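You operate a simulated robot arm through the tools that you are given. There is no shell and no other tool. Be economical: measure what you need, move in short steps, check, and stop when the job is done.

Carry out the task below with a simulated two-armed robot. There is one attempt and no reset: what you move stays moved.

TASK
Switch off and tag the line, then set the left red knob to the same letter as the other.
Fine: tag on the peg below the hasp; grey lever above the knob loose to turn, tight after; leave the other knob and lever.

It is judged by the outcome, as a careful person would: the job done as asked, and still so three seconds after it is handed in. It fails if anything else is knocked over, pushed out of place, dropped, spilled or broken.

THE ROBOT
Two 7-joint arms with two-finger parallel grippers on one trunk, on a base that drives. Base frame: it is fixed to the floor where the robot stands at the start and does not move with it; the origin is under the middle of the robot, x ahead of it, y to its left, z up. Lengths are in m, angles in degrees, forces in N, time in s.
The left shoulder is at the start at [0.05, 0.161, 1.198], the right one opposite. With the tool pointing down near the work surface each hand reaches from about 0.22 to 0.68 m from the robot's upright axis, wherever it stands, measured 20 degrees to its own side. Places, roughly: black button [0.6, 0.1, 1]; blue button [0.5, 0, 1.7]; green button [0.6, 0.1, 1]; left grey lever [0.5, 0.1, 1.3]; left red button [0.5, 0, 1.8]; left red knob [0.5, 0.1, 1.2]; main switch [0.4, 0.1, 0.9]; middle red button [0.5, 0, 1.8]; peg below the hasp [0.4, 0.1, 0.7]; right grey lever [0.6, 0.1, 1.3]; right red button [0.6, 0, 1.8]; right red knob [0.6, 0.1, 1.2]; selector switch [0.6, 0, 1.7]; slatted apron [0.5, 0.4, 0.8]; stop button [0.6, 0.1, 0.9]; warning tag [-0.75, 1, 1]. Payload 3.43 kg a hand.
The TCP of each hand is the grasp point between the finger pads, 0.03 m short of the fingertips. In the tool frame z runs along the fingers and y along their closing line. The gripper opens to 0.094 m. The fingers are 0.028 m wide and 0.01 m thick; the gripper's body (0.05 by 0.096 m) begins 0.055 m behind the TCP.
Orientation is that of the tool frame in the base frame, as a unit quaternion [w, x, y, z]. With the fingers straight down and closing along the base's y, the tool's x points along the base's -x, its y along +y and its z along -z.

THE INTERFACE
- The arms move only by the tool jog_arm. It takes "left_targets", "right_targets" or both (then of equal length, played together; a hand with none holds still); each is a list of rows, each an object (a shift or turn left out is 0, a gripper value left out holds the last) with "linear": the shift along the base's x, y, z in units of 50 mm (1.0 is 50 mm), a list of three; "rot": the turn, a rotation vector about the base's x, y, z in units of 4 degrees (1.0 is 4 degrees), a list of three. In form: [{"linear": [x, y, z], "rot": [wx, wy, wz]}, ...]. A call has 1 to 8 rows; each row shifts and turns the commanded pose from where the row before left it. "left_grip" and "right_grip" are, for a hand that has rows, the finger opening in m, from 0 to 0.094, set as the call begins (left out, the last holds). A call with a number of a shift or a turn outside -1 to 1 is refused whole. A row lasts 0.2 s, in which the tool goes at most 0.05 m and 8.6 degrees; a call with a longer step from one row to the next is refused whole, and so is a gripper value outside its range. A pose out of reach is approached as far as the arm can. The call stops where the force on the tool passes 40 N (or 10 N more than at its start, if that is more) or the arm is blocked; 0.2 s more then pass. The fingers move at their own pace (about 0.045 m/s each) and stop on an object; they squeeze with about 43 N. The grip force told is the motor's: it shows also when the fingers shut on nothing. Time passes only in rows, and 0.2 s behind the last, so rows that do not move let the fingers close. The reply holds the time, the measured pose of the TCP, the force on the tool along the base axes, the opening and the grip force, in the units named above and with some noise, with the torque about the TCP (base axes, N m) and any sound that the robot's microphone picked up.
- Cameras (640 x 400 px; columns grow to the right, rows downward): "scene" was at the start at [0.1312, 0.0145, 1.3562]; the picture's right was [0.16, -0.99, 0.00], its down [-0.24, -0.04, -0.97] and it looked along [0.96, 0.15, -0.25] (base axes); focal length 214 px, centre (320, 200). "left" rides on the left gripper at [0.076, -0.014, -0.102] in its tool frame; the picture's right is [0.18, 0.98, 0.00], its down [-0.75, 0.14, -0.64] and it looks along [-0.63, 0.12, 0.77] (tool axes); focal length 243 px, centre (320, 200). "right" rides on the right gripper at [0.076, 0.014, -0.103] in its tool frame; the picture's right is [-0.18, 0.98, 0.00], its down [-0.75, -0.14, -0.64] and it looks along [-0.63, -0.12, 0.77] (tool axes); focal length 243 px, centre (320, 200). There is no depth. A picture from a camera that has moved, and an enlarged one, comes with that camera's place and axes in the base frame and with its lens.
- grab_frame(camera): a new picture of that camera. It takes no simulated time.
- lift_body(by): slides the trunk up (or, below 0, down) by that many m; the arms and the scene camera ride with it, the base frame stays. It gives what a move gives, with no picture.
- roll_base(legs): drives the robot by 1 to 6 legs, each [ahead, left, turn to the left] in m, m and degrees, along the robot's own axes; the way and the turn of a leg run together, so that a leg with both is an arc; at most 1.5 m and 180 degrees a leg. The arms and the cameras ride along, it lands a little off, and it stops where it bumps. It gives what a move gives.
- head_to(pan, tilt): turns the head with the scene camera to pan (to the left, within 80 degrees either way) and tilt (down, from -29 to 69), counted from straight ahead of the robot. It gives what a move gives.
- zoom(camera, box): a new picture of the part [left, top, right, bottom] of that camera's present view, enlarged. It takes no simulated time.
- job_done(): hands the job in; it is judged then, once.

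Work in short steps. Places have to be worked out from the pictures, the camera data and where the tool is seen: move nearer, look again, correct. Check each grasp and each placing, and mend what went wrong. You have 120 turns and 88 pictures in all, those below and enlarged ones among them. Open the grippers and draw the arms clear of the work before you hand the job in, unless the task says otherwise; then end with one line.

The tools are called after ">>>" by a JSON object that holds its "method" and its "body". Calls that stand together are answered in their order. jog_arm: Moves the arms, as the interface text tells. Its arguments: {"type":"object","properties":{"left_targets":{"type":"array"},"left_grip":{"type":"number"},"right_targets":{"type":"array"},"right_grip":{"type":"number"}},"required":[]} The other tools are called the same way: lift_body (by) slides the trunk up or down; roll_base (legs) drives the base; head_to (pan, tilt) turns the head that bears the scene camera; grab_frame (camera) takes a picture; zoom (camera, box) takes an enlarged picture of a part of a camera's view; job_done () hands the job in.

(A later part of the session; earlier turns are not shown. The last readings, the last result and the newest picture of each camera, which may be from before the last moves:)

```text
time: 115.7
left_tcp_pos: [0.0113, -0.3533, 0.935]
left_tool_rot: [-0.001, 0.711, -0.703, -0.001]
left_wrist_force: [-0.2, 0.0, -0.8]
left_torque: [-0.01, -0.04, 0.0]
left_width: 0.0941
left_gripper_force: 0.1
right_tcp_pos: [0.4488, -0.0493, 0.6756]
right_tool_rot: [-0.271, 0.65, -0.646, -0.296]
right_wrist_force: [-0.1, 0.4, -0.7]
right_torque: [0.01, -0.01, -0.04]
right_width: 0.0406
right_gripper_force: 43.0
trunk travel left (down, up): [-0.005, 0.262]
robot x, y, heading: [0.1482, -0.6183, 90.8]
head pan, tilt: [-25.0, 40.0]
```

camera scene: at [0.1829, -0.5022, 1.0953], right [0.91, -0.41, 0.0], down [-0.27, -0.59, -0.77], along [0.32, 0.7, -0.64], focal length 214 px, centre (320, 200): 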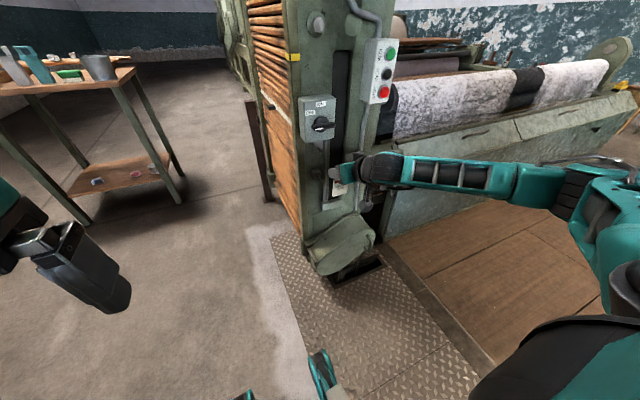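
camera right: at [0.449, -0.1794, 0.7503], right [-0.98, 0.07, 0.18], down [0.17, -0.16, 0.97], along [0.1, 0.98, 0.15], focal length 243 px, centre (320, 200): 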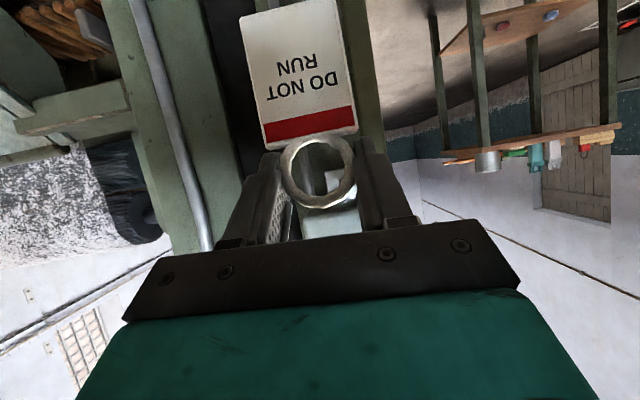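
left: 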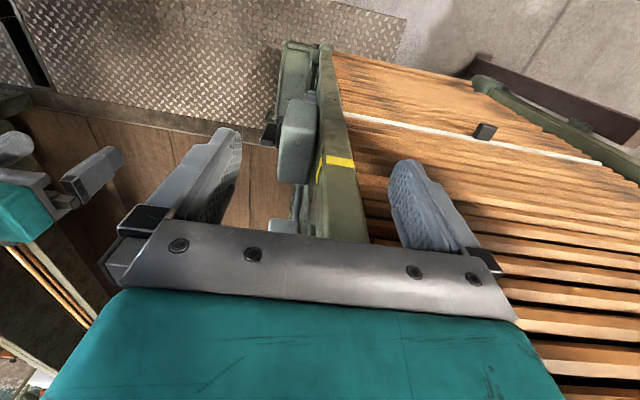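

Reached. Now I look through the ring at the peg to align.

>>> {"method": "grab_frame", "body": {"camera": "right"}}

>>> {"method": "zoom", "body": {"camera": "scene", "box": [290, 150, 390, 220]}}

```text
35 pictures are left
camera right: at [0.438, -0.1774, 0.69], right [-0.98, 0.1, 0.17], down [0.17, 0.04, 0.98], along [0.1, 0.99, -0.06], focal length 243 px, centre (320, 200)
```

right: 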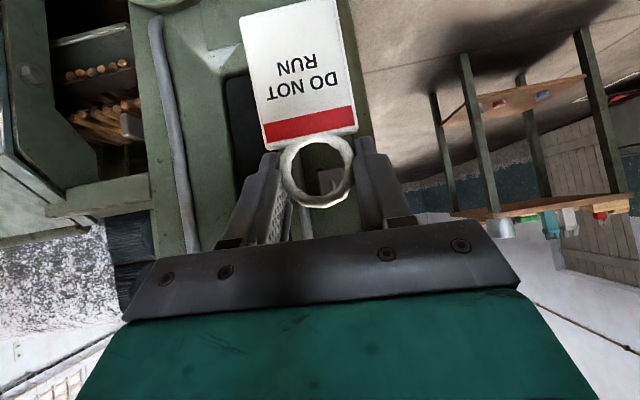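

```text
5.71 times, centred on (340, 185) of scene
camera zoom: at [0.1829, -0.5021, 1.0953], right [0.91, -0.41, 0.0], down [-0.27, -0.59, -0.77], along [0.32, 0.7, -0.64], focal length 1226 px, centre (206, 286)
```

zoom: 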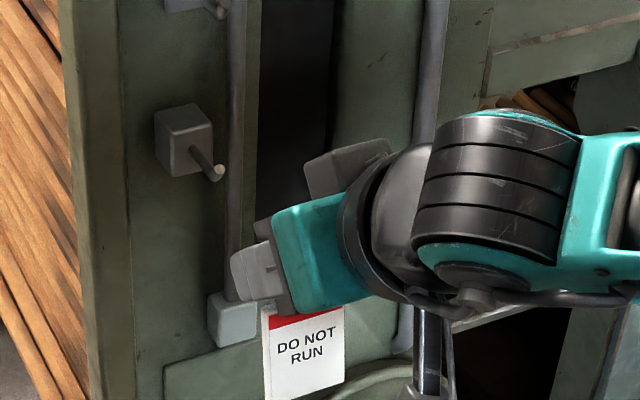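

>>> {"method": "zoom", "body": {"camera": "right", "box": [260, 120, 388, 220]}}

```text
4.00 times, centred on (324, 170) of right
camera zoom: at [0.438, -0.1774, 0.69], right [-0.98, 0.1, 0.17], down [0.17, 0.04, 0.98], along [0.1, 0.99, -0.06], focal length 970 px, centre (304, 320)
```

zoom: 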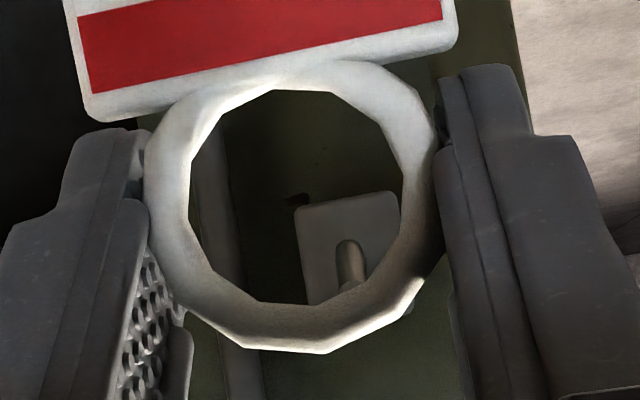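

The peg is visible right behind the ring, matching the estimate. I shift 5 mm left, 6 mm up, advance 8 cm to just before the tip, and check.

>>> {"method": "jog_arm", "body": {"right_targets": [{"linear": [-0.1, 0, 0.13]}, {"linear": [0, 0.6, 0]}, {"linear": [0, 0.6, 0]}, {"linear": [0, 0.3, 0]}, {}]}}

>>> {"method": "zoom", "body": {"camera": "right", "box": [260, 120, 388, 220]}}

```text
time: 116.9
left_tcp_pos: [0.011, -0.3525, 0.9343]
left_tool_rot: [-0.001, 0.711, -0.703, 0.0]
left_wrist_force: [-0.4, 0.7, -0.2]
left_torque: [-0.01, 0.01, -0.02]
left_width: 0.0939
left_gripper_force: 0.0
right_tcp_pos: [0.4449, 0.0242, 0.6831]
right_tool_rot: [-0.27, 0.651, -0.645, -0.296]
right_wrist_force: [-0.1, -0.2, -0.6]
right_torque: [0.01, -0.01, -0.03]
right_width: 0.0409
right_gripper_force: 43.6
trunk travel left (down, up): [-0.005, 0.262]
robot x, y, heading: [0.1484, -0.6222, 90.9]
head pan, tilt: [-25.0, 40.0]
```

```text
4.00 times, centred on (324, 170) of right
camera zoom: at [0.4345, -0.1026, 0.6985], right [-0.98, 0.1, 0.17], down [0.17, 0.04, 0.98], along [0.1, 0.99, -0.06], focal length 970 px, centre (304, 320)
```

zoom: 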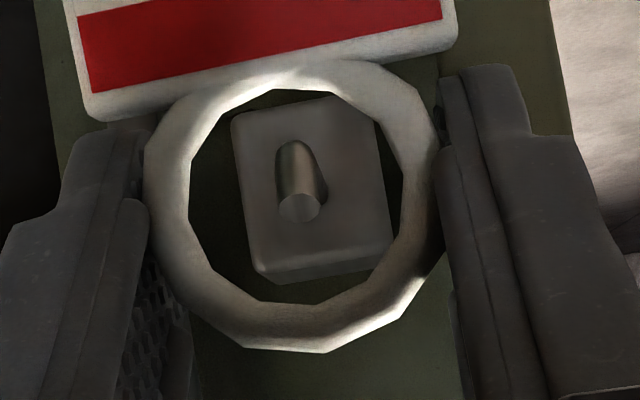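

The peg tip is centred in the ring. I advance 4 cm over the peg and check forces.

>>> {"method": "jog_arm", "body": {"right_targets": [{"linear": [0, 0.3, -0.03]}, {"linear": [0, 0.3, -0.04]}, {"linear": [0, 0.22, -0.03]}, {}]}}

>>> {"method": "zoom", "body": {"camera": "right", "box": [260, 120, 388, 220]}}

>>> {"method": "zoom", "body": {"camera": "scene", "box": [290, 150, 390, 220]}}

```text
time: 117.9
left_tcp_pos: [0.01, -0.3524, 0.9335]
left_tool_rot: [-0.001, 0.711, -0.704, -0.001]
left_wrist_force: [-0.2, 0.1, 0.7]
left_torque: [0.02, 0.0, 0.02]
left_width: 0.0937
left_gripper_force: 0.0
right_tcp_pos: [0.443, 0.0658, 0.6804]
right_tool_rot: [-0.271, 0.65, -0.645, -0.296]
right_wrist_force: [0.7, 0.8, -0.4]
right_torque: [0.01, 0.0, 0.03]
right_width: 0.0408
right_gripper_force: 43.2
trunk travel left (down, up): [-0.005, 0.262]
robot x, y, heading: [0.1505, -0.6195, 90.9]
head pan, tilt: [-25.0, 40.0]
```

```text
4.00 times, centred on (324, 170) of right
camera zoom: at [0.4335, -0.0622, 0.6941], right [-0.98, 0.1, 0.17], down [0.17, 0.04, 0.98], along [0.1, 0.99, -0.06], focal length 970 px, centre (304, 320)
```

zoom: 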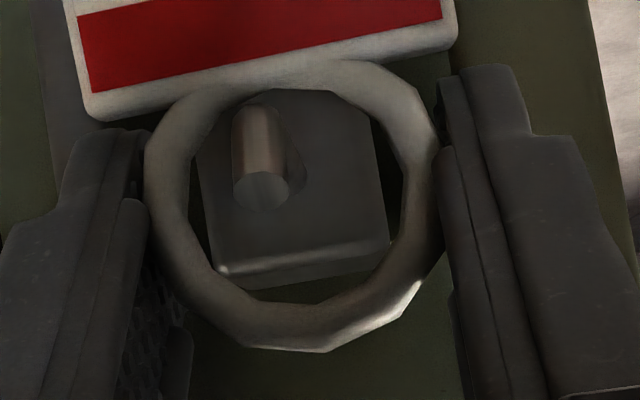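

```text
5.71 times, centred on (340, 185) of scene
camera zoom: at [0.1829, -0.5021, 1.0953], right [0.91, -0.41, 0.0], down [-0.27, -0.59, -0.77], along [0.32, 0.7, -0.64], focal length 1226 px, centre (206, 286)
```

zoom: 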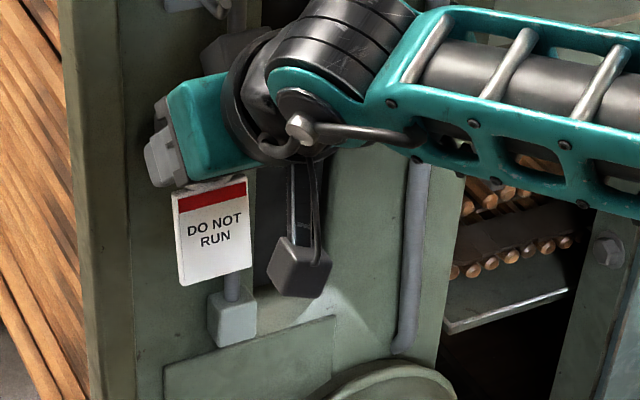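

The ring is around the peg. I lower about 11 mm so it bears on the peg, then open.

>>> {"method": "jog_arm", "body": {"right_targets": [{"linear": [0, 0, -0.12]}, {"linear": [0, 0, -0.1]}, {}]}}

>>> {"method": "jog_arm", "body": {"right_targets": [{}, {}, {}, {}], "right_grip": 0.062}}

>>> {"method": "grab_frame", "body": {"camera": "right"}}

```text
time: 118.7
left_tcp_pos: [0.0116, -0.3532, 0.9338]
left_tool_rot: [0.0, 0.712, -0.703, -0.001]
left_wrist_force: [-0.1, 0.5, 0.1]
left_torque: [0.0, 0.04, -0.04]
left_width: 0.0938
left_gripper_force: 0.1
right_tcp_pos: [0.4429, 0.0651, 0.6683]
right_tool_rot: [-0.271, 0.65, -0.646, -0.296]
right_wrist_force: [0.8, 0.1, -0.9]
right_torque: [0.03, -0.01, -0.02]
right_width: 0.0408
right_gripper_force: 43.1
trunk travel left (down, up): [-0.005, 0.262]
robot x, y, heading: [0.1495, -0.6211, 90.4]
head pan, tilt: [-25.0, 40.0]
```

```text
time: 119.7
left_tcp_pos: [0.0108, -0.3526, 0.9347]
left_tool_rot: [0.0, 0.711, -0.703, -0.001]
left_wrist_force: [-0.9, -0.6, -0.3]
left_torque: [0.0, -0.02, -0.03]
left_width: 0.0939
left_gripper_force: 0.1
right_tcp_pos: [0.4435, 0.0647, 0.6675]
right_tool_rot: [-0.271, 0.65, -0.645, -0.296]
right_wrist_force: [-0.6, 0.7, -0.1]
right_torque: [0.01, 0.05, -0.01]
right_width: 0.0618
right_gripper_force: 0.0
trunk travel left (down, up): [-0.005, 0.262]
robot x, y, heading: [0.1478, -0.6203, 90.5]
head pan, tilt: [-25.0, 40.0]
```

```text
29 pictures are left
camera right: at [0.4329, -0.0627, 0.6829], right [-0.98, 0.1, 0.17], down [0.17, 0.04, 0.98], along [0.1, 0.99, -0.06], focal length 243 px, centre (320, 200)
```

right: 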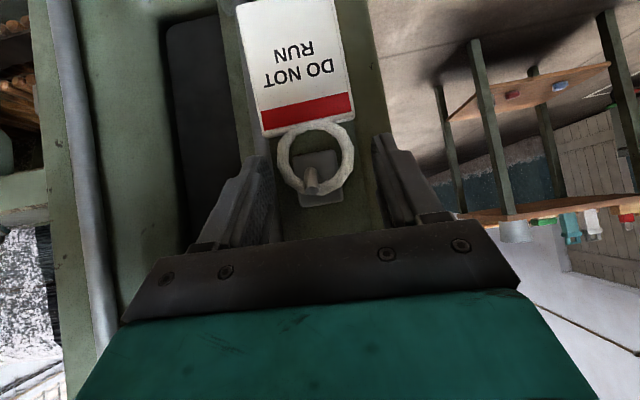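

The tag hangs on the peg by its ring. I withdraw the hand straight back along -y, then check.

>>> {"method": "jog_arm", "body": {"right_targets": [{"linear": [0, -0.4, 0]}, {"linear": [0, -0.7, 0]}, {"linear": [0, -0.9, 0]}, {"linear": [0, -0.9, 0]}, {}]}}

>>> {"method": "zoom", "body": {"camera": "scene", "box": [280, 80, 400, 220]}}

```text
time: 120.9
left_tcp_pos: [0.012, -0.3522, 0.9345]
left_tool_rot: [-0.001, 0.711, -0.703, -0.001]
left_wrist_force: [0.1, -0.1, 0.0]
left_torque: [0.01, -0.02, -0.01]
left_width: 0.094
left_gripper_force: 0.1
right_tcp_pos: [0.4478, -0.0788, 0.6695]
right_tool_rot: [-0.271, 0.65, -0.646, -0.296]
right_wrist_force: [-0.3, -0.3, -0.2]
right_torque: [-0.01, -0.03, 0.04]
right_width: 0.062
right_gripper_force: 0.0
trunk travel left (down, up): [-0.005, 0.262]
robot x, y, heading: [0.1474, -0.62, 90.7]
head pan, tilt: [-25.0, 40.0]
```

```text
2.86 times, centred on (340, 150) of scene
camera zoom: at [0.1829, -0.5022, 1.0953], right [0.91, -0.41, 0.0], down [-0.27, -0.59, -0.77], along [0.32, 0.7, -0.64], focal length 613 px, centre (263, 343)
```

zoom: 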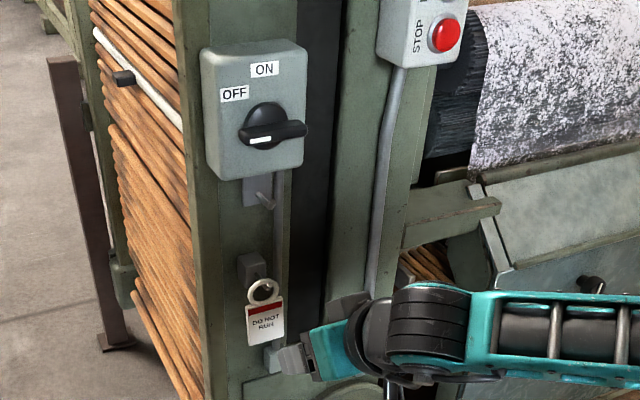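

The switch is OFF and the tag hangs on its peg. I raise the trunk fully and examine the knobs and levers from close.

>>> {"method": "lift_body", "body": {"by": 0.255}}

>>> {"method": "head_to", "body": {"pan": -28, "tilt": 12}}

>>> {"method": "grab_frame", "body": {"camera": "scene"}}

```text
time: 123.5
left_tcp_pos: [0.0109, -0.3527, 1.1896]
left_tool_rot: [-0.001, 0.711, -0.703, -0.001]
left_wrist_force: [-0.9, -0.3, -0.1]
left_torque: [-0.01, -0.02, 0.05]
left_width: 0.094
left_gripper_force: 0.0
right_tcp_pos: [0.4462, -0.0793, 0.9258]
right_tool_rot: [-0.27, 0.65, -0.646, -0.296]
right_wrist_force: [0.4, 0.4, 0.4]
right_torque: [0.01, 0.0, 0.01]
right_width: 0.0621
right_gripper_force: 0.1
trunk travel left (down, up): [-0.26, 0.007]
robot x, y, heading: [0.1501, -0.6207, 90.7]
head pan, tilt: [-25.0, 40.0]
```

```text
time: 124.5
left_tcp_pos: [0.0108, -0.3518, 1.1888]
left_tool_rot: [-0.001, 0.71, -0.704, -0.001]
left_wrist_force: [-0.4, 0.1, -0.2]
left_torque: [0.03, -0.01, 0.02]
left_width: 0.0938
left_gripper_force: 0.0
right_tcp_pos: [0.4474, -0.0792, 0.9239]
right_tool_rot: [-0.27, 0.65, -0.645, -0.296]
right_wrist_force: [0.9, -0.5, 0.9]
right_torque: [0.01, 0.0, 0.02]
right_width: 0.062
right_gripper_force: 0.0
trunk travel left (down, up): [-0.26, 0.007]
robot x, y, heading: [0.1497, -0.6184, 90.6]
head pan, tilt: [-28.0, 12.0]
```

```text
27 pictures are left
camera scene: at [0.1907, -0.4968, 1.3947], right [0.89, -0.46, 0.0], down [-0.1, -0.19, -0.98], along [0.45, 0.87, -0.21], focal length 214 px, centre (320, 200)
```

scene: 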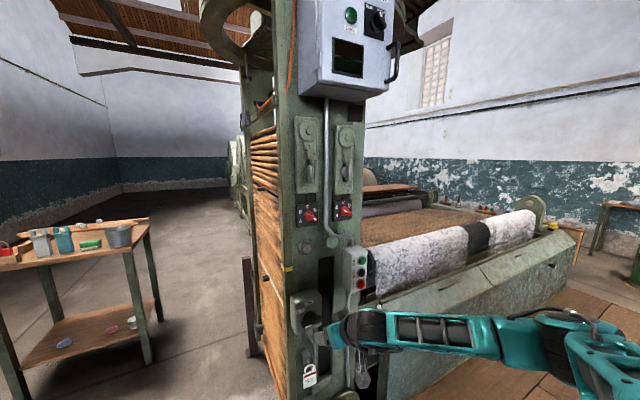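

The display is dark: the line is off. Now a zoom on knobs and levers.

>>> {"method": "zoom", "body": {"camera": "scene", "box": [285, 110, 375, 235]}}

```text
3.20 times, centred on (330, 172) of scene
camera zoom: at [0.1907, -0.4968, 1.3947], right [0.89, -0.46, 0.0], down [-0.1, -0.19, -0.98], along [0.45, 0.87, -0.21], focal length 686 px, centre (288, 288)
```

zoom: 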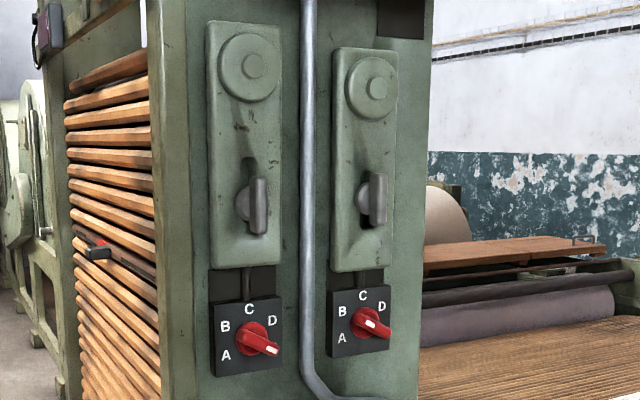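

>>> {"method": "zoom", "body": {"camera": "scene", "box": [308, 148, 362, 188]}}

>>> {"method": "zoom", "body": {"camera": "scene", "box": [308, 195, 362, 235]}}

```text
10.00 times, centred on (335, 168) of scene
camera zoom: at [0.1907, -0.4968, 1.3947], right [0.89, -0.46, 0.0], down [-0.1, -0.19, -0.98], along [0.45, 0.87, -0.21], focal length 2145 px, centre (170, 520)
```

zoom: 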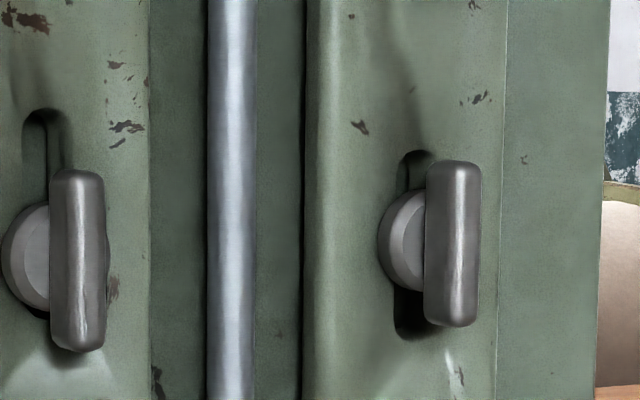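

```text
10.00 times, centred on (335, 215) of scene
camera zoom: at [0.1907, -0.4968, 1.3947], right [0.89, -0.46, 0.0], down [-0.1, -0.19, -0.98], along [0.45, 0.87, -0.21], focal length 2145 px, centre (170, 50)
```

zoom: 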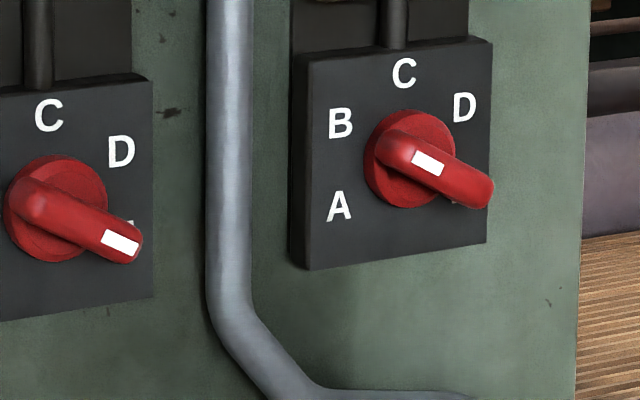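

The other knob's mark lies in its B half, the left's at E: so E→D→C→B is needed (about 180° counter-clockwise). The left lever's bar is at about (0.463, 0.09, 1.336). I raise the hand in front of it while levelling.

>>> {"method": "jog_arm", "body": {"right_targets": [{"linear": [0, 0, 0.95], "rot": [1, 0, 0]}, {"linear": [0, 0, 0.95], "rot": [1, 0, 0]}, {"linear": [0, 0, 0.95], "rot": [1, 0, 0]}, {"linear": [0, 0, 0.95], "rot": [1, 0, 0]}, {"linear": [0, 0, 0.95], "rot": [1, 0, 0]}, {"linear": [0, 0, 0.95], "rot": [1, 0, 0]}, {"linear": [0.15, 0, 0.95], "rot": [1, 0, 0]}, {"linear": [0.15, 0, 0.95], "rot": [1, 0, 0]}], "right_grip": 0.06}}

>>> {"method": "jog_arm", "body": {"right_targets": [{"linear": [0, 0, 0.6], "rot": [1, 0, 0]}, {"rot": [0.7, 0, 0]}, {}]}}

```text
time: 126.3
left_tcp_pos: [0.0104, -0.3507, 1.1891]
left_tool_rot: [-0.001, 0.711, -0.704, 0.0]
left_wrist_force: [-0.3, 0.7, 0.4]
left_torque: [-0.02, 0.0, 0.01]
left_width: 0.094
left_gripper_force: 0.1
right_tcp_pos: [0.4634, -0.0757, 1.3062]
right_tool_rot: [-0.44, 0.55, -0.539, -0.463]
right_wrist_force: [-0.2, -0.1, -0.2]
right_torque: [0.03, 0.0, -0.01]
right_width: 0.0602
right_gripper_force: 0.0
trunk travel left (down, up): [-0.26, 0.007]
robot x, y, heading: [0.15, -0.6185, 90.9]
head pan, tilt: [-28.0, 12.0]
```

```text
time: 127.1
left_tcp_pos: [0.011, -0.3527, 1.1889]
left_tool_rot: [0.0, 0.711, -0.704, -0.001]
left_wrist_force: [0.3, -0.4, 0.3]
left_torque: [-0.06, 0.0, 0.01]
left_width: 0.0942
left_gripper_force: 0.0
right_tcp_pos: [0.4637, -0.0795, 1.3351]
right_tool_rot: [-0.471, 0.523, -0.51, -0.494]
right_wrist_force: [0.8, 0.2, -1.1]
right_torque: [-0.01, 0.0, 0.02]
right_width: 0.0596
right_gripper_force: 0.2
trunk travel left (down, up): [-0.26, 0.007]
robot x, y, heading: [0.1505, -0.6173, 90.6]
head pan, tilt: [-28.0, 12.0]
```

The hand is level in front of the lever. I take a hand-camera view to inspect the lever.

>>> {"method": "grab_frame", "body": {"camera": "right"}}

```text
23 pictures are left
camera right: at [0.4533, -0.1868, 1.2678], right [-0.98, -0.02, 0.19], down [0.17, -0.58, 0.79], along [0.1, 0.81, 0.58], focal length 243 px, centre (320, 200)
```

right: 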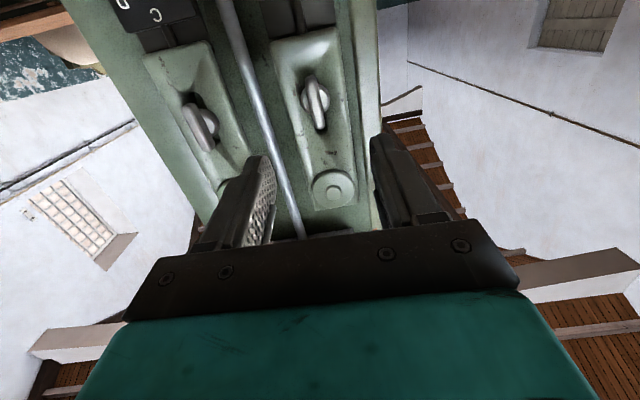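

>>> {"method": "zoom", "body": {"camera": "right", "box": [160, 50, 360, 175]}}

```text
3.20 times, centred on (260, 112) of right
camera zoom: at [0.4533, -0.1868, 1.2678], right [-0.98, -0.02, 0.19], down [0.17, -0.58, 0.79], along [0.1, 0.81, 0.58], focal length 776 px, centre (512, 480)
```

zoom: 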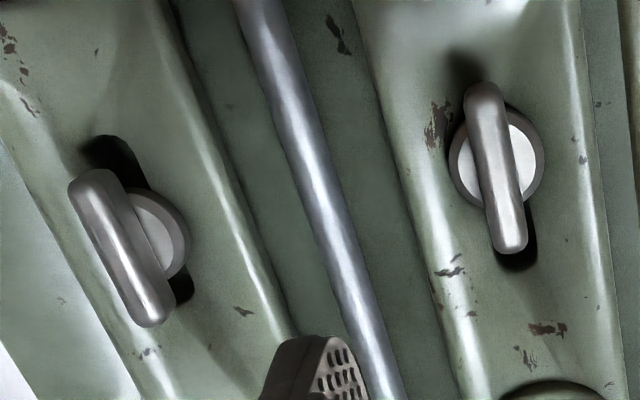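

The lever is a T-handle in a vertical slot, at the slot's lower end on the left side. I advance so the fingertips straddle its bar, then close.

>>> {"method": "jog_arm", "body": {"right_targets": [{"linear": [0.03, 0.8, 0.03]}, {"linear": [0, 0.8, 0]}, {"linear": [0, 0.8, 0]}, {"linear": [0, 0.5, 0]}, {}]}}

>>> {"method": "jog_arm", "body": {"right_targets": [{}, {}, {}, {}, {}, {}], "right_grip": 0.006}}

>>> {"method": "grab_frame", "body": {"camera": "right"}}

```text
time: 128.3
left_tcp_pos: [0.0109, -0.3515, 1.1887]
left_tool_rot: [-0.001, 0.711, -0.703, -0.001]
left_wrist_force: [0.4, 0.2, 1.1]
left_torque: [-0.02, -0.02, -0.02]
left_width: 0.0941
left_gripper_force: 0.0
right_tcp_pos: [0.464, 0.0657, 1.3333]
right_tool_rot: [-0.471, 0.524, -0.51, -0.494]
right_wrist_force: [0.0, 1.2, -0.6]
right_torque: [-0.01, 0.0, 0.02]
right_width: 0.0597
right_gripper_force: 0.1
trunk travel left (down, up): [-0.26, 0.007]
robot x, y, heading: [0.1503, -0.6167, 90.8]
head pan, tilt: [-28.0, 12.0]
```

```text
time: 129.7
left_tcp_pos: [0.0111, -0.352, 1.1892]
left_tool_rot: [-0.001, 0.711, -0.704, 0.0]
left_wrist_force: [0.6, 1.0, 0.2]
left_torque: [-0.02, 0.01, 0.01]
left_width: 0.0942
left_gripper_force: 0.0
right_tcp_pos: [0.4653, 0.065, 1.332]
right_tool_rot: [-0.471, 0.524, -0.511, -0.493]
right_wrist_force: [2.8, 2.3, 2.6]
right_torque: [0.07, -0.87, -0.79]
right_width: 0.0131
right_gripper_force: 44.6
trunk travel left (down, up): [-0.26, 0.007]
robot x, y, heading: [0.1508, -0.6166, 90.4]
head pan, tilt: [-28.0, 12.0]
```

```text
21 pictures are left
camera right: at [0.455, -0.043, 1.2648], right [-0.98, -0.02, 0.19], down [0.17, -0.58, 0.79], along [0.1, 0.81, 0.58], focal length 243 px, centre (320, 200)
```

right: 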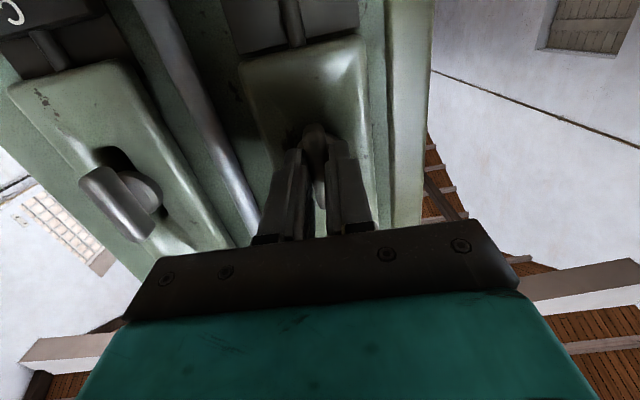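

The bar is gripped (13 mm). I move up in small steps, watching the force.

>>> {"method": "jog_arm", "body": {"right_targets": [{"linear": [0, 0, 0.1]}, {"linear": [0, 0, 0.1]}, {"linear": [0, 0, 0.1]}]}}

```text
time: 130.5
left_tcp_pos: [0.0111, -0.3523, 1.1897]
left_tool_rot: [0.0, 0.71, -0.704, -0.001]
left_wrist_force: [0.1, 0.4, 0.2]
left_torque: [0.01, 0.01, -0.02]
left_width: 0.0939
left_gripper_force: 0.0
right_tcp_pos: [0.4652, 0.0665, 1.3368]
right_tool_rot: [-0.467, 0.529, -0.517, -0.484]
right_wrist_force: [0.9, -3.9, -3.7]
right_torque: [0.74, -0.73, -1.0]
right_width: 0.0133
right_gripper_force: 45.3
trunk travel left (down, up): [-0.26, 0.007]
robot x, y, heading: [0.1504, -0.6196, 90.6]
head pan, tilt: [-28.0, 12.0]
stopped in row 3 (right hand): the force on the tool passed its limit at 61 N (the readings are from after the stop); the commanded pose is now the measured one
```

It resists a straight pull upward. I check how the lever looks now before trying another motion.

>>> {"method": "zoom", "body": {"camera": "scene", "box": [290, 120, 370, 190]}}

```text
5.71 times, centred on (330, 155) of scene
camera zoom: at [0.1909, -0.4974, 1.3952], right [0.89, -0.46, 0.0], down [-0.1, -0.18, -0.98], along [0.45, 0.87, -0.21], focal length 1226 px, centre (263, 457)
```

zoom: 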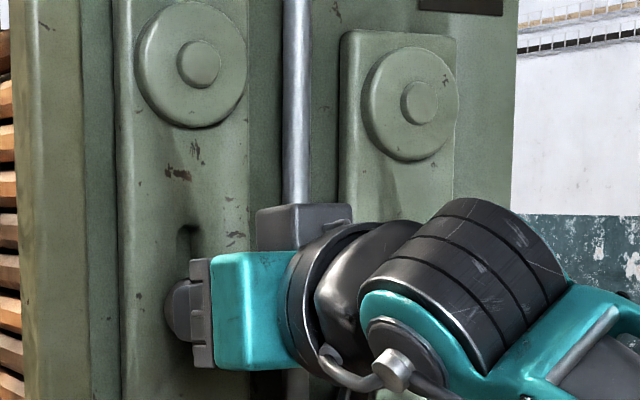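

It stayed put. A T-handle is likelier turned: I try a gentle counter-clockwise turn and read the torque.

>>> {"method": "jog_arm", "body": {"right_targets": [{"rot": [0, -0.7, 0]}, {"rot": [0, -0.7, 0]}, {"rot": [0, -0.7, 0]}]}}

```text
time: 131.3
left_tcp_pos: [0.0113, -0.3531, 1.1889]
left_tool_rot: [-0.001, 0.711, -0.703, 0.0]
left_wrist_force: [0.7, 0.6, -0.3]
left_torque: [0.02, 0.0, -0.02]
left_width: 0.0941
left_gripper_force: 0.0
right_tcp_pos: [0.4644, 0.0661, 1.3364]
right_tool_rot: [-0.502, 0.564, -0.482, -0.445]
right_wrist_force: [0.8, -5.4, -5.3]
right_torque: [-1.42, 0.04, -1.01]
right_width: 0.0134
right_gripper_force: 45.6
trunk travel left (down, up): [-0.26, 0.007]
robot x, y, heading: [0.1483, -0.6209, 90.4]
head pan, tilt: [-28.0, 12.0]
```

It turns without resistance. I continue a few degrees.

>>> {"method": "jog_arm", "body": {"right_targets": [{"rot": [0, -0.9, 0]}, {"rot": [0, -0.9, 0]}]}}

```text
time: 131.9
left_tcp_pos: [0.011, -0.3531, 1.1878]
left_tool_rot: [0.0, 0.711, -0.703, -0.001]
left_wrist_force: [0.3, 0.1, 0.6]
left_torque: [-0.01, -0.02, -0.02]
left_width: 0.0939
left_gripper_force: 0.0
right_tcp_pos: [0.4645, 0.0665, 1.3365]
right_tool_rot: [-0.53, 0.592, -0.448, -0.41]
right_wrist_force: [-1.6, -8.4, -12.5]
right_torque: [-0.63, 0.05, -0.94]
right_width: 0.0135
right_gripper_force: 45.4
trunk travel left (down, up): [-0.26, 0.007]
robot x, y, heading: [0.1484, -0.6217, 90.5]
head pan, tilt: [-28.0, 12.0]
```

The bar follows the hand (15° so far) with almost no torque. I release, back off a little and look at it.

>>> {"method": "jog_arm", "body": {"right_targets": [{}, {}, {"linear": [0, -0.7, 0]}, {"linear": [0, -0.8, 0]}, {"linear": [0, -0.8, -0.3]}, {"rot": [0, 1, 0]}, {"rot": [0, 1, 0]}, {"rot": [0, 1, 0]}], "right_grip": 0.05}}

>>> {"method": "zoom", "body": {"camera": "right", "box": [160, 0, 420, 175]}}

```text
time: 133.7
left_tcp_pos: [0.0108, -0.3518, 1.1885]
left_tool_rot: [0.0, 0.711, -0.704, 0.0]
left_wrist_force: [-0.7, -0.2, -0.5]
left_torque: [0.03, 0.0, -0.05]
left_width: 0.0939
left_gripper_force: 0.0
right_tcp_pos: [0.4628, -0.0475, 1.3215]
right_tool_rot: [-0.481, 0.545, -0.502, -0.469]
right_wrist_force: [0.0, -0.8, 0.0]
right_torque: [-0.04, -0.01, 0.02]
right_width: 0.05
right_gripper_force: 0.0
trunk travel left (down, up): [-0.26, 0.007]
robot x, y, heading: [0.1499, -0.6183, 90.5]
head pan, tilt: [-28.0, 12.0]
```

```text
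2.29 times, centred on (290, 88) of right
camera zoom: at [0.4576, -0.1583, 1.2559], right [-0.99, -0.01, 0.13], down [0.12, -0.56, 0.82], along [0.06, 0.83, 0.56], focal length 555 px, centre (389, 457)
```

zoom: 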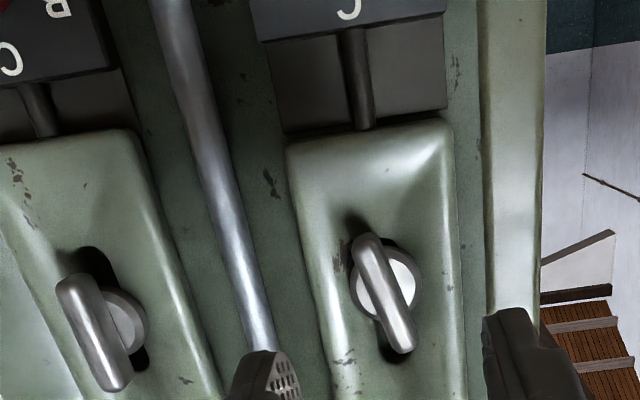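

The lever has turned about 13° and stays. I'll swing it further by pushing its upper end left with closed fingers, as I did with the switch.

>>> {"method": "jog_arm", "body": {"right_targets": [{"rot": [0, 0.8, 0]}, {"linear": [0.64, 0, 0.7]}, {}, {}, {"linear": [0, 0.8, 0]}, {"linear": [0, 0.8, 0]}, {"linear": [0, 0.65, 0]}, {}], "right_grip": 0.0}}

>>> {"method": "jog_arm", "body": {"right_targets": [{"linear": [-0.25, 0, 0]}, {"linear": [-0.25, 0, 0]}, {"linear": [-0.25, 0, 0]}, {"linear": [-0.25, 0, 0]}]}}

>>> {"method": "zoom", "body": {"camera": "scene", "box": [290, 120, 370, 190]}}

```text
time: 135.5
left_tcp_pos: [0.0108, -0.3528, 1.1896]
left_tool_rot: [-0.001, 0.711, -0.703, -0.001]
left_wrist_force: [-0.8, -0.2, 0.4]
left_torque: [0.02, 0.0, 0.05]
left_width: 0.0937
left_gripper_force: 0.1
right_tcp_pos: [0.4906, 0.0604, 1.3584]
right_tool_rot: [-0.468, 0.531, -0.515, -0.484]
right_wrist_force: [0.3, -0.2, -0.1]
right_torque: [-0.02, 0.0, -0.01]
right_width: 0.0001
right_gripper_force: 33.5
trunk travel left (down, up): [-0.26, 0.007]
robot x, y, heading: [0.1487, -0.6179, 90.3]
head pan, tilt: [-28.0, 12.0]
```

```text
time: 136.5
left_tcp_pos: [0.0114, -0.3541, 1.1889]
left_tool_rot: [0.0, 0.711, -0.703, -0.001]
left_wrist_force: [-0.1, 1.0, -0.3]
left_torque: [-0.01, 0.0, -0.01]
left_width: 0.0941
left_gripper_force: 0.0
right_tcp_pos: [0.4425, 0.0632, 1.3565]
right_tool_rot: [-0.467, 0.531, -0.515, -0.484]
right_wrist_force: [0.9, -0.3, 0.1]
right_torque: [-0.03, 0.02, 0.03]
right_width: 0.0
right_gripper_force: 33.4
trunk travel left (down, up): [-0.26, 0.007]
robot x, y, heading: [0.1476, -0.6158, 90.4]
head pan, tilt: [-28.0, 12.0]
```

```text
5.71 times, centred on (330, 155) of scene
camera zoom: at [0.1914, -0.4974, 1.3947], right [0.89, -0.46, 0.0], down [-0.1, -0.18, -0.98], along [0.45, 0.87, -0.21], focal length 1226 px, centre (263, 457)
```

zoom: 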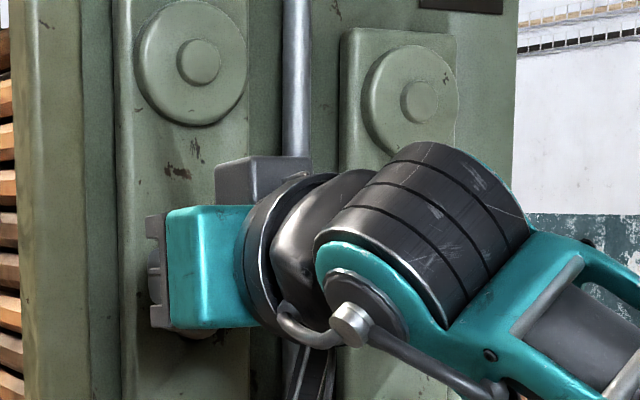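

The push met little force. I retract, then go below the knob's right (pointer) end to test whether it turns when nudged upward; I look at both on the way.

>>> {"method": "jog_arm", "body": {"right_targets": [{"linear": [0, -0.9, 0]}, {"linear": [0, -0.8, 0]}, {"linear": [0.37, 0, -0.9]}, {"linear": [0.37, 0, -0.9]}, {"linear": [0, 0, -0.95]}, {"linear": [0, 0, -0.95]}, {"linear": [0, 0, -0.2]}, {}]}}

>>> {"method": "zoom", "body": {"camera": "scene", "box": [290, 140, 370, 240]}}

```text
time: 138.3
left_tcp_pos: [0.0112, -0.353, 1.1886]
left_tool_rot: [-0.001, 0.711, -0.703, 0.0]
left_wrist_force: [-0.1, -0.3, -0.1]
left_torque: [0.0, 0.0, -0.01]
left_width: 0.0939
left_gripper_force: 0.0
right_tcp_pos: [0.4845, -0.0184, 1.1617]
right_tool_rot: [-0.468, 0.531, -0.514, -0.484]
right_wrist_force: [0.4, 0.3, 0.3]
right_torque: [0.01, 0.03, 0.02]
right_width: 0.0
right_gripper_force: 33.2
trunk travel left (down, up): [-0.26, 0.007]
robot x, y, heading: [0.1478, -0.6202, 90.4]
head pan, tilt: [-28.0, 12.0]
```

```text
4.00 times, centred on (330, 190) of scene
camera zoom: at [0.1908, -0.4971, 1.3947], right [0.89, -0.46, 0.0], down [-0.1, -0.18, -0.98], along [0.45, 0.87, -0.21], focal length 858 px, centre (280, 240)
```

zoom: 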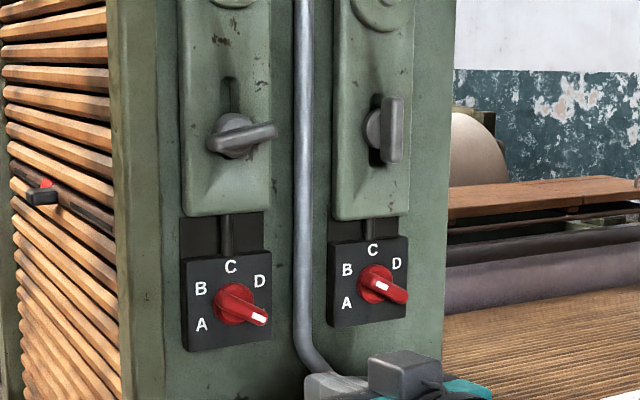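

The lever bar is now nearly horizontal (clearly different from the tight, upright one). I test the knob: advance below its pointer end, then push up.

>>> {"method": "jog_arm", "body": {"right_targets": [{"linear": [-0.06, 0.8, 0]}, {"linear": [0, 0.74, 0]}, {}]}}

>>> {"method": "jog_arm", "body": {"right_targets": [{"linear": [0, 0, 0.15]}, {"linear": [0, 0, 0.15]}, {"linear": [0, 0, 0.15]}, {"linear": [0, 0, 0.15]}]}}

>>> {"method": "zoom", "body": {"camera": "scene", "box": [290, 160, 370, 240]}}

```text
time: 139.1
left_tcp_pos: [0.0117, -0.3525, 1.189]
left_tool_rot: [0.0, 0.711, -0.703, -0.001]
left_wrist_force: [-0.1, -0.4, 1.3]
left_torque: [0.0, -0.03, -0.02]
left_width: 0.0941
left_gripper_force: 0.0
right_tcp_pos: [0.4802, 0.0543, 1.1596]
right_tool_rot: [-0.468, 0.53, -0.515, -0.484]
right_wrist_force: [-0.4, 0.3, -0.3]
right_torque: [-0.01, -0.02, 0.0]
right_width: 0.0001
right_gripper_force: 33.2
trunk travel left (down, up): [-0.26, 0.007]
robot x, y, heading: [0.1515, -0.6234, 90.3]
head pan, tilt: [-28.0, 12.0]
```

```text
time: 140.1
left_tcp_pos: [0.0121, -0.352, 1.189]
left_tool_rot: [0.0, 0.711, -0.704, -0.001]
left_wrist_force: [0.2, -0.1, 0.3]
left_torque: [-0.01, 0.02, 0.02]
left_width: 0.094
left_gripper_force: 0.1
right_tcp_pos: [0.4832, 0.055, 1.19]
right_tool_rot: [-0.468, 0.529, -0.516, -0.484]
right_wrist_force: [6.5, -4.1, -6.3]
right_torque: [-0.11, -0.01, -0.13]
right_width: 0.0
right_gripper_force: 32.4
trunk travel left (down, up): [-0.26, 0.007]
robot x, y, heading: [0.1495, -0.618, 90.4]
head pan, tilt: [-28.0, 12.0]
```

```text
5.00 times, centred on (330, 200) of scene
camera zoom: at [0.1928, -0.4973, 1.3945], right [0.89, -0.46, 0.0], down [-0.1, -0.18, -0.98], along [0.45, 0.87, -0.21], focal length 1072 px, centre (270, 200)
```

zoom: 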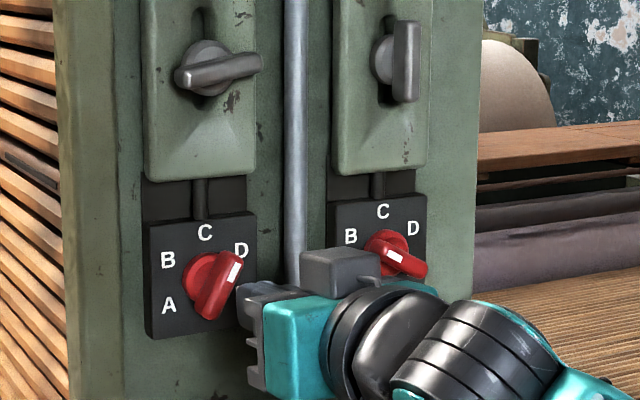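

The knob is loose and turned to about D. I continue: up and over, pushing the pointer end leftwards past C.

>>> {"method": "jog_arm", "body": {"right_targets": [{"linear": [0, 0, 0.3]}, {"linear": [0, 0, 0.3]}, {"linear": [-0.1, 0, 0.2]}, {"linear": [-0.15, 0, 0]}, {"linear": [-0.15, 0, 0]}]}}

>>> {"method": "zoom", "body": {"camera": "scene", "box": [290, 160, 370, 240]}}

```text
time: 141.3
left_tcp_pos: [0.0111, -0.353, 1.19]
left_tool_rot: [-0.001, 0.711, -0.704, 0.0]
left_wrist_force: [0.0, -0.6, 0.6]
left_torque: [0.01, -0.03, 0.0]
left_width: 0.0942
left_gripper_force: 0.1
right_tcp_pos: [0.4579, 0.0574, 1.234]
right_tool_rot: [-0.467, 0.532, -0.513, -0.486]
right_wrist_force: [-0.1, -0.2, -0.1]
right_torque: [-0.02, -0.01, -0.03]
right_width: 0.0
right_gripper_force: 32.7
trunk travel left (down, up): [-0.26, 0.007]
robot x, y, heading: [0.1509, -0.6168, 90.4]
head pan, tilt: [-28.0, 12.0]
```

```text
5.00 times, centred on (330, 200) of scene
camera zoom: at [0.1902, -0.497, 1.3948], right [0.89, -0.46, 0.0], down [-0.1, -0.18, -0.98], along [0.45, 0.87, -0.21], focal length 1072 px, centre (270, 200)
```

zoom: 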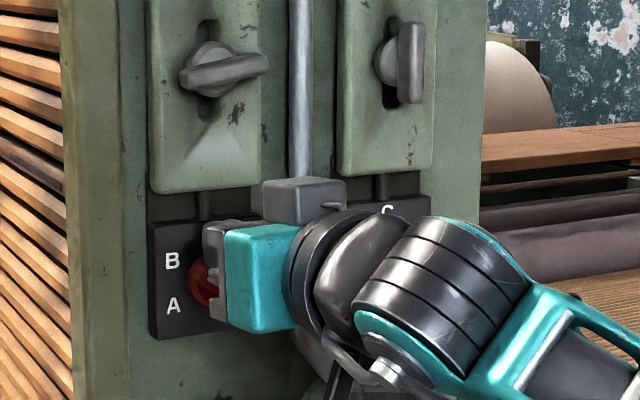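

Hand blocks the view; I retract and look with the hand camera.

>>> {"method": "jog_arm", "body": {"right_targets": [{"linear": [0, -0.8, 0]}, {"linear": [0, -0.8, 0]}, {}]}}

>>> {"method": "grab_frame", "body": {"camera": "right"}}

```text
time: 142.1
left_tcp_pos: [0.0111, -0.3526, 1.1901]
left_tool_rot: [0.0, 0.71, -0.704, 0.0]
left_wrist_force: [-0.2, -0.8, 0.4]
left_torque: [0.01, 0.0, -0.02]
left_width: 0.094
left_gripper_force: 0.0
right_tcp_pos: [0.4596, -0.023, 1.234]
right_tool_rot: [-0.467, 0.531, -0.514, -0.485]
right_wrist_force: [-0.5, -0.4, -0.1]
right_torque: [0.03, -0.01, -0.01]
right_width: 0.0
right_gripper_force: 32.8
trunk travel left (down, up): [-0.26, 0.007]
robot x, y, heading: [0.1492, -0.6184, 90.6]
head pan, tilt: [-28.0, 12.0]
```

```text
14 pictures are left
camera right: at [0.4499, -0.1321, 1.1687], right [-0.98, -0.01, 0.19], down [0.16, -0.56, 0.81], along [0.09, 0.83, 0.56], focal length 243 px, centre (320, 200)
```

right: 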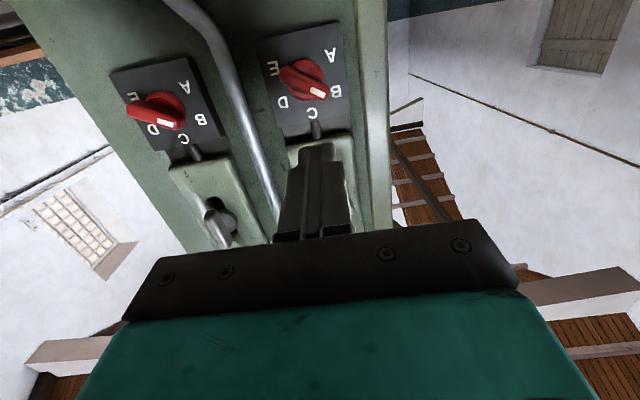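

>>> {"method": "zoom", "body": {"camera": "right", "box": [100, 20, 360, 170]}}

```text
2.46 times, centred on (230, 95) of right
camera zoom: at [0.4499, -0.1321, 1.1687], right [-0.98, -0.01, 0.19], down [0.16, -0.56, 0.81], along [0.09, 0.83, 0.56], focal length 597 px, centre (542, 458)
```

zoom: 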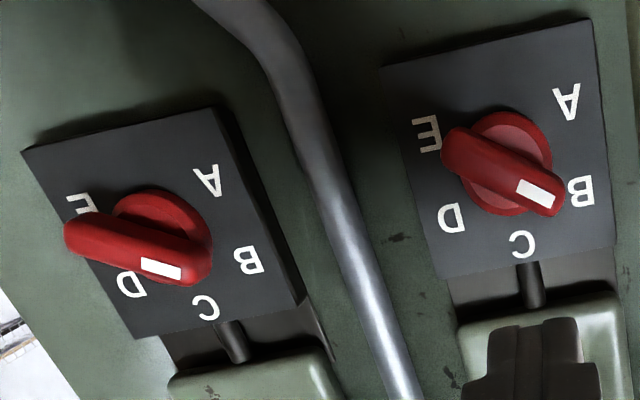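

Now the left mark is near B but about 9° short (toward C), compared with the other knob. I nudge its end a few mm further: left 4 mm, down 1.5 mm from the last contact position.

>>> {"method": "jog_arm", "body": {"right_targets": [{"linear": [0, 0.5, 0.2]}, {"linear": [0, 0.8, 0]}, {"linear": [0, 0.3, 0]}, {"linear": [-0.1, 0, -0.1]}, {"linear": [0, 0, -0.12]}, {}]}}

>>> {"method": "jog_arm", "body": {"right_targets": [{"linear": [0, -0.8, 0.1]}, {"linear": [0, -0.8, 0]}, {}]}}

>>> {"method": "zoom", "body": {"camera": "right", "box": [100, 20, 360, 170]}}

```text
time: 143.5
left_tcp_pos: [0.0109, -0.3526, 1.1895]
left_tool_rot: [-0.001, 0.71, -0.704, -0.001]
left_wrist_force: [0.3, -0.5, 0.3]
left_torque: [0.03, -0.03, 0.01]
left_width: 0.094
left_gripper_force: 0.2
right_tcp_pos: [0.4537, 0.0574, 1.2322]
right_tool_rot: [-0.47, 0.529, -0.514, -0.485]
right_wrist_force: [0.4, 1.6, 4.2]
right_torque: [0.11, 0.01, 0.02]
right_width: 0.0
right_gripper_force: 33.2
trunk travel left (down, up): [-0.26, 0.007]
robot x, y, heading: [0.1469, -0.6207, 90.4]
head pan, tilt: [-28.0, 12.0]
```

```text
time: 144.3
left_tcp_pos: [0.0108, -0.3514, 1.1891]
left_tool_rot: [-0.001, 0.711, -0.704, -0.001]
left_wrist_force: [-1.4, 0.5, 0.6]
left_torque: [-0.01, -0.02, 0.02]
left_width: 0.0939
left_gripper_force: 0.1
right_tcp_pos: [0.4568, -0.0231, 1.239]
right_tool_rot: [-0.467, 0.531, -0.515, -0.484]
right_wrist_force: [0.7, -0.4, -0.2]
right_torque: [-0.01, -0.01, 0.0]
right_width: 0.0
right_gripper_force: 33.0
trunk travel left (down, up): [-0.26, 0.007]
robot x, y, heading: [0.1467, -0.6219, 90.6]
head pan, tilt: [-28.0, 12.0]
```

```text
2.46 times, centred on (230, 95) of right
camera zoom: at [0.4473, -0.1322, 1.1727], right [-0.98, -0.01, 0.19], down [0.16, -0.56, 0.81], along [0.09, 0.83, 0.56], focal length 597 px, centre (542, 458)
```

zoom: 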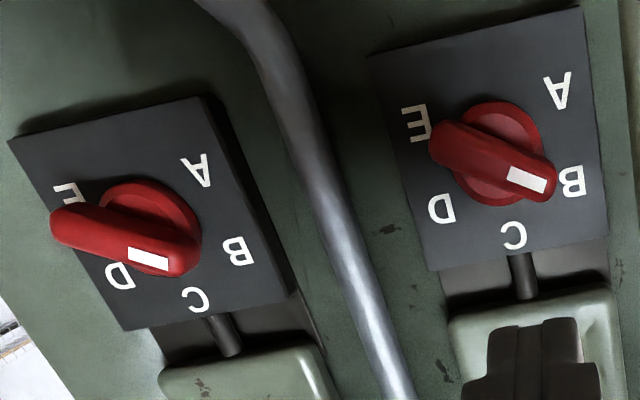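

The left pointer now matches B, same as the other. Next I tighten: push the lever's right end down from above to bring it back upright.

>>> {"method": "jog_arm", "body": {"right_targets": [{"linear": [0.32, 0, 0.9]}, {"linear": [0.3, 0, 0.95]}, {"linear": [0, 0, 0.95]}, {"linear": [0, 0, 0.15]}, {"linear": [0, 0.9, 0]}, {"linear": [0, 0.82, 0]}, {}]}}

>>> {"method": "jog_arm", "body": {"right_targets": [{"linear": [0, 0, -0.3]}, {"linear": [0, 0, -0.3]}, {"linear": [0, 0, -0.3]}, {"linear": [0, 0, -0.3]}, {"linear": [0, 0, -0.2]}, {"linear": [-0.1, 0, 0]}]}}

>>> {"method": "zoom", "body": {"camera": "scene", "box": [290, 120, 370, 220]}}

```text
time: 145.9
left_tcp_pos: [0.0112, -0.353, 1.1884]
left_tool_rot: [-0.001, 0.711, -0.704, 0.0]
left_wrist_force: [0.2, 0.2, 0.0]
left_torque: [0.01, 0.05, 0.01]
left_width: 0.0941
left_gripper_force: 0.0
right_tcp_pos: [0.4887, 0.06, 1.3824]
right_tool_rot: [-0.469, 0.53, -0.515, -0.484]
right_wrist_force: [-0.3, -0.5, 0.5]
right_torque: [0.01, 0.0, -0.02]
right_width: 0.0
right_gripper_force: 33.0
trunk travel left (down, up): [-0.26, 0.007]
robot x, y, heading: [0.1499, -0.6178, 90.6]
head pan, tilt: [-28.0, 12.0]
```

```text
time: 147.3
left_tcp_pos: [0.0113, -0.3522, 1.1903]
left_tool_rot: [0.0, 0.71, -0.705, 0.0]
left_wrist_force: [-0.3, 0.3, 0.0]
left_torque: [-0.01, -0.02, 0.02]
left_width: 0.0939
left_gripper_force: 0.0
right_tcp_pos: [0.4823, 0.0623, 1.3105]
right_tool_rot: [-0.466, 0.532, -0.516, -0.483]
right_wrist_force: [3.3, -1.9, -3.5]
right_torque: [-0.06, 0.01, -0.07]
right_width: 0.0
right_gripper_force: 32.7
trunk travel left (down, up): [-0.26, 0.007]
robot x, y, heading: [0.1497, -0.6165, 90.4]
head pan, tilt: [-28.0, 12.0]
```

```text
4.00 times, centred on (330, 170) of scene
camera zoom: at [0.1914, -0.4972, 1.3946], right [0.89, -0.46, 0.0], down [-0.1, -0.18, -0.98], along [0.45, 0.87, -0.21], focal length 858 px, centre (280, 320)
```

zoom: 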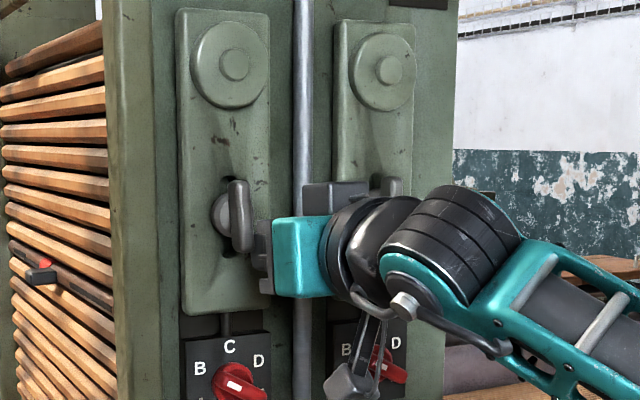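

The lever is upright again but seems to sit higher in its slot, like the right one. I retract and look closely.

>>> {"method": "jog_arm", "body": {"right_targets": [{"linear": [0.1, -0.2, 0]}, {"linear": [0, -0.9, 0]}, {"linear": [0, -0.9, -0.2]}, {"linear": [0, -0.4, -0.6]}, {}]}}

>>> {"method": "zoom", "body": {"camera": "scene", "box": [300, 130, 364, 180]}}

```text
time: 148.5
left_tcp_pos: [0.0102, -0.3518, 1.1887]
left_tool_rot: [-0.002, 0.711, -0.704, -0.001]
left_wrist_force: [0.8, 0.0, -0.2]
left_torque: [0.0, -0.02, 0.03]
left_width: 0.094
left_gripper_force: 0.0
right_tcp_pos: [0.4826, -0.0612, 1.2719]
right_tool_rot: [-0.468, 0.531, -0.515, -0.485]
right_wrist_force: [0.8, -0.7, -0.5]
right_torque: [-0.01, 0.0, -0.02]
right_width: 0.0002
right_gripper_force: 33.5
trunk travel left (down, up): [-0.26, 0.007]
robot x, y, heading: [0.147, -0.6222, 90.6]
head pan, tilt: [-28.0, 12.0]
```

```text
8.00 times, centred on (332, 155) of scene
camera zoom: at [0.1905, -0.4971, 1.3948], right [0.89, -0.46, 0.0], down [-0.1, -0.18, -0.98], along [0.45, 0.87, -0.21], focal length 1716 px, centre (224, 560)
```

zoom: 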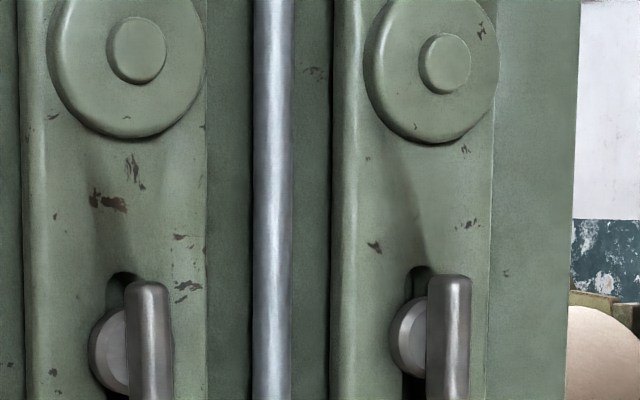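

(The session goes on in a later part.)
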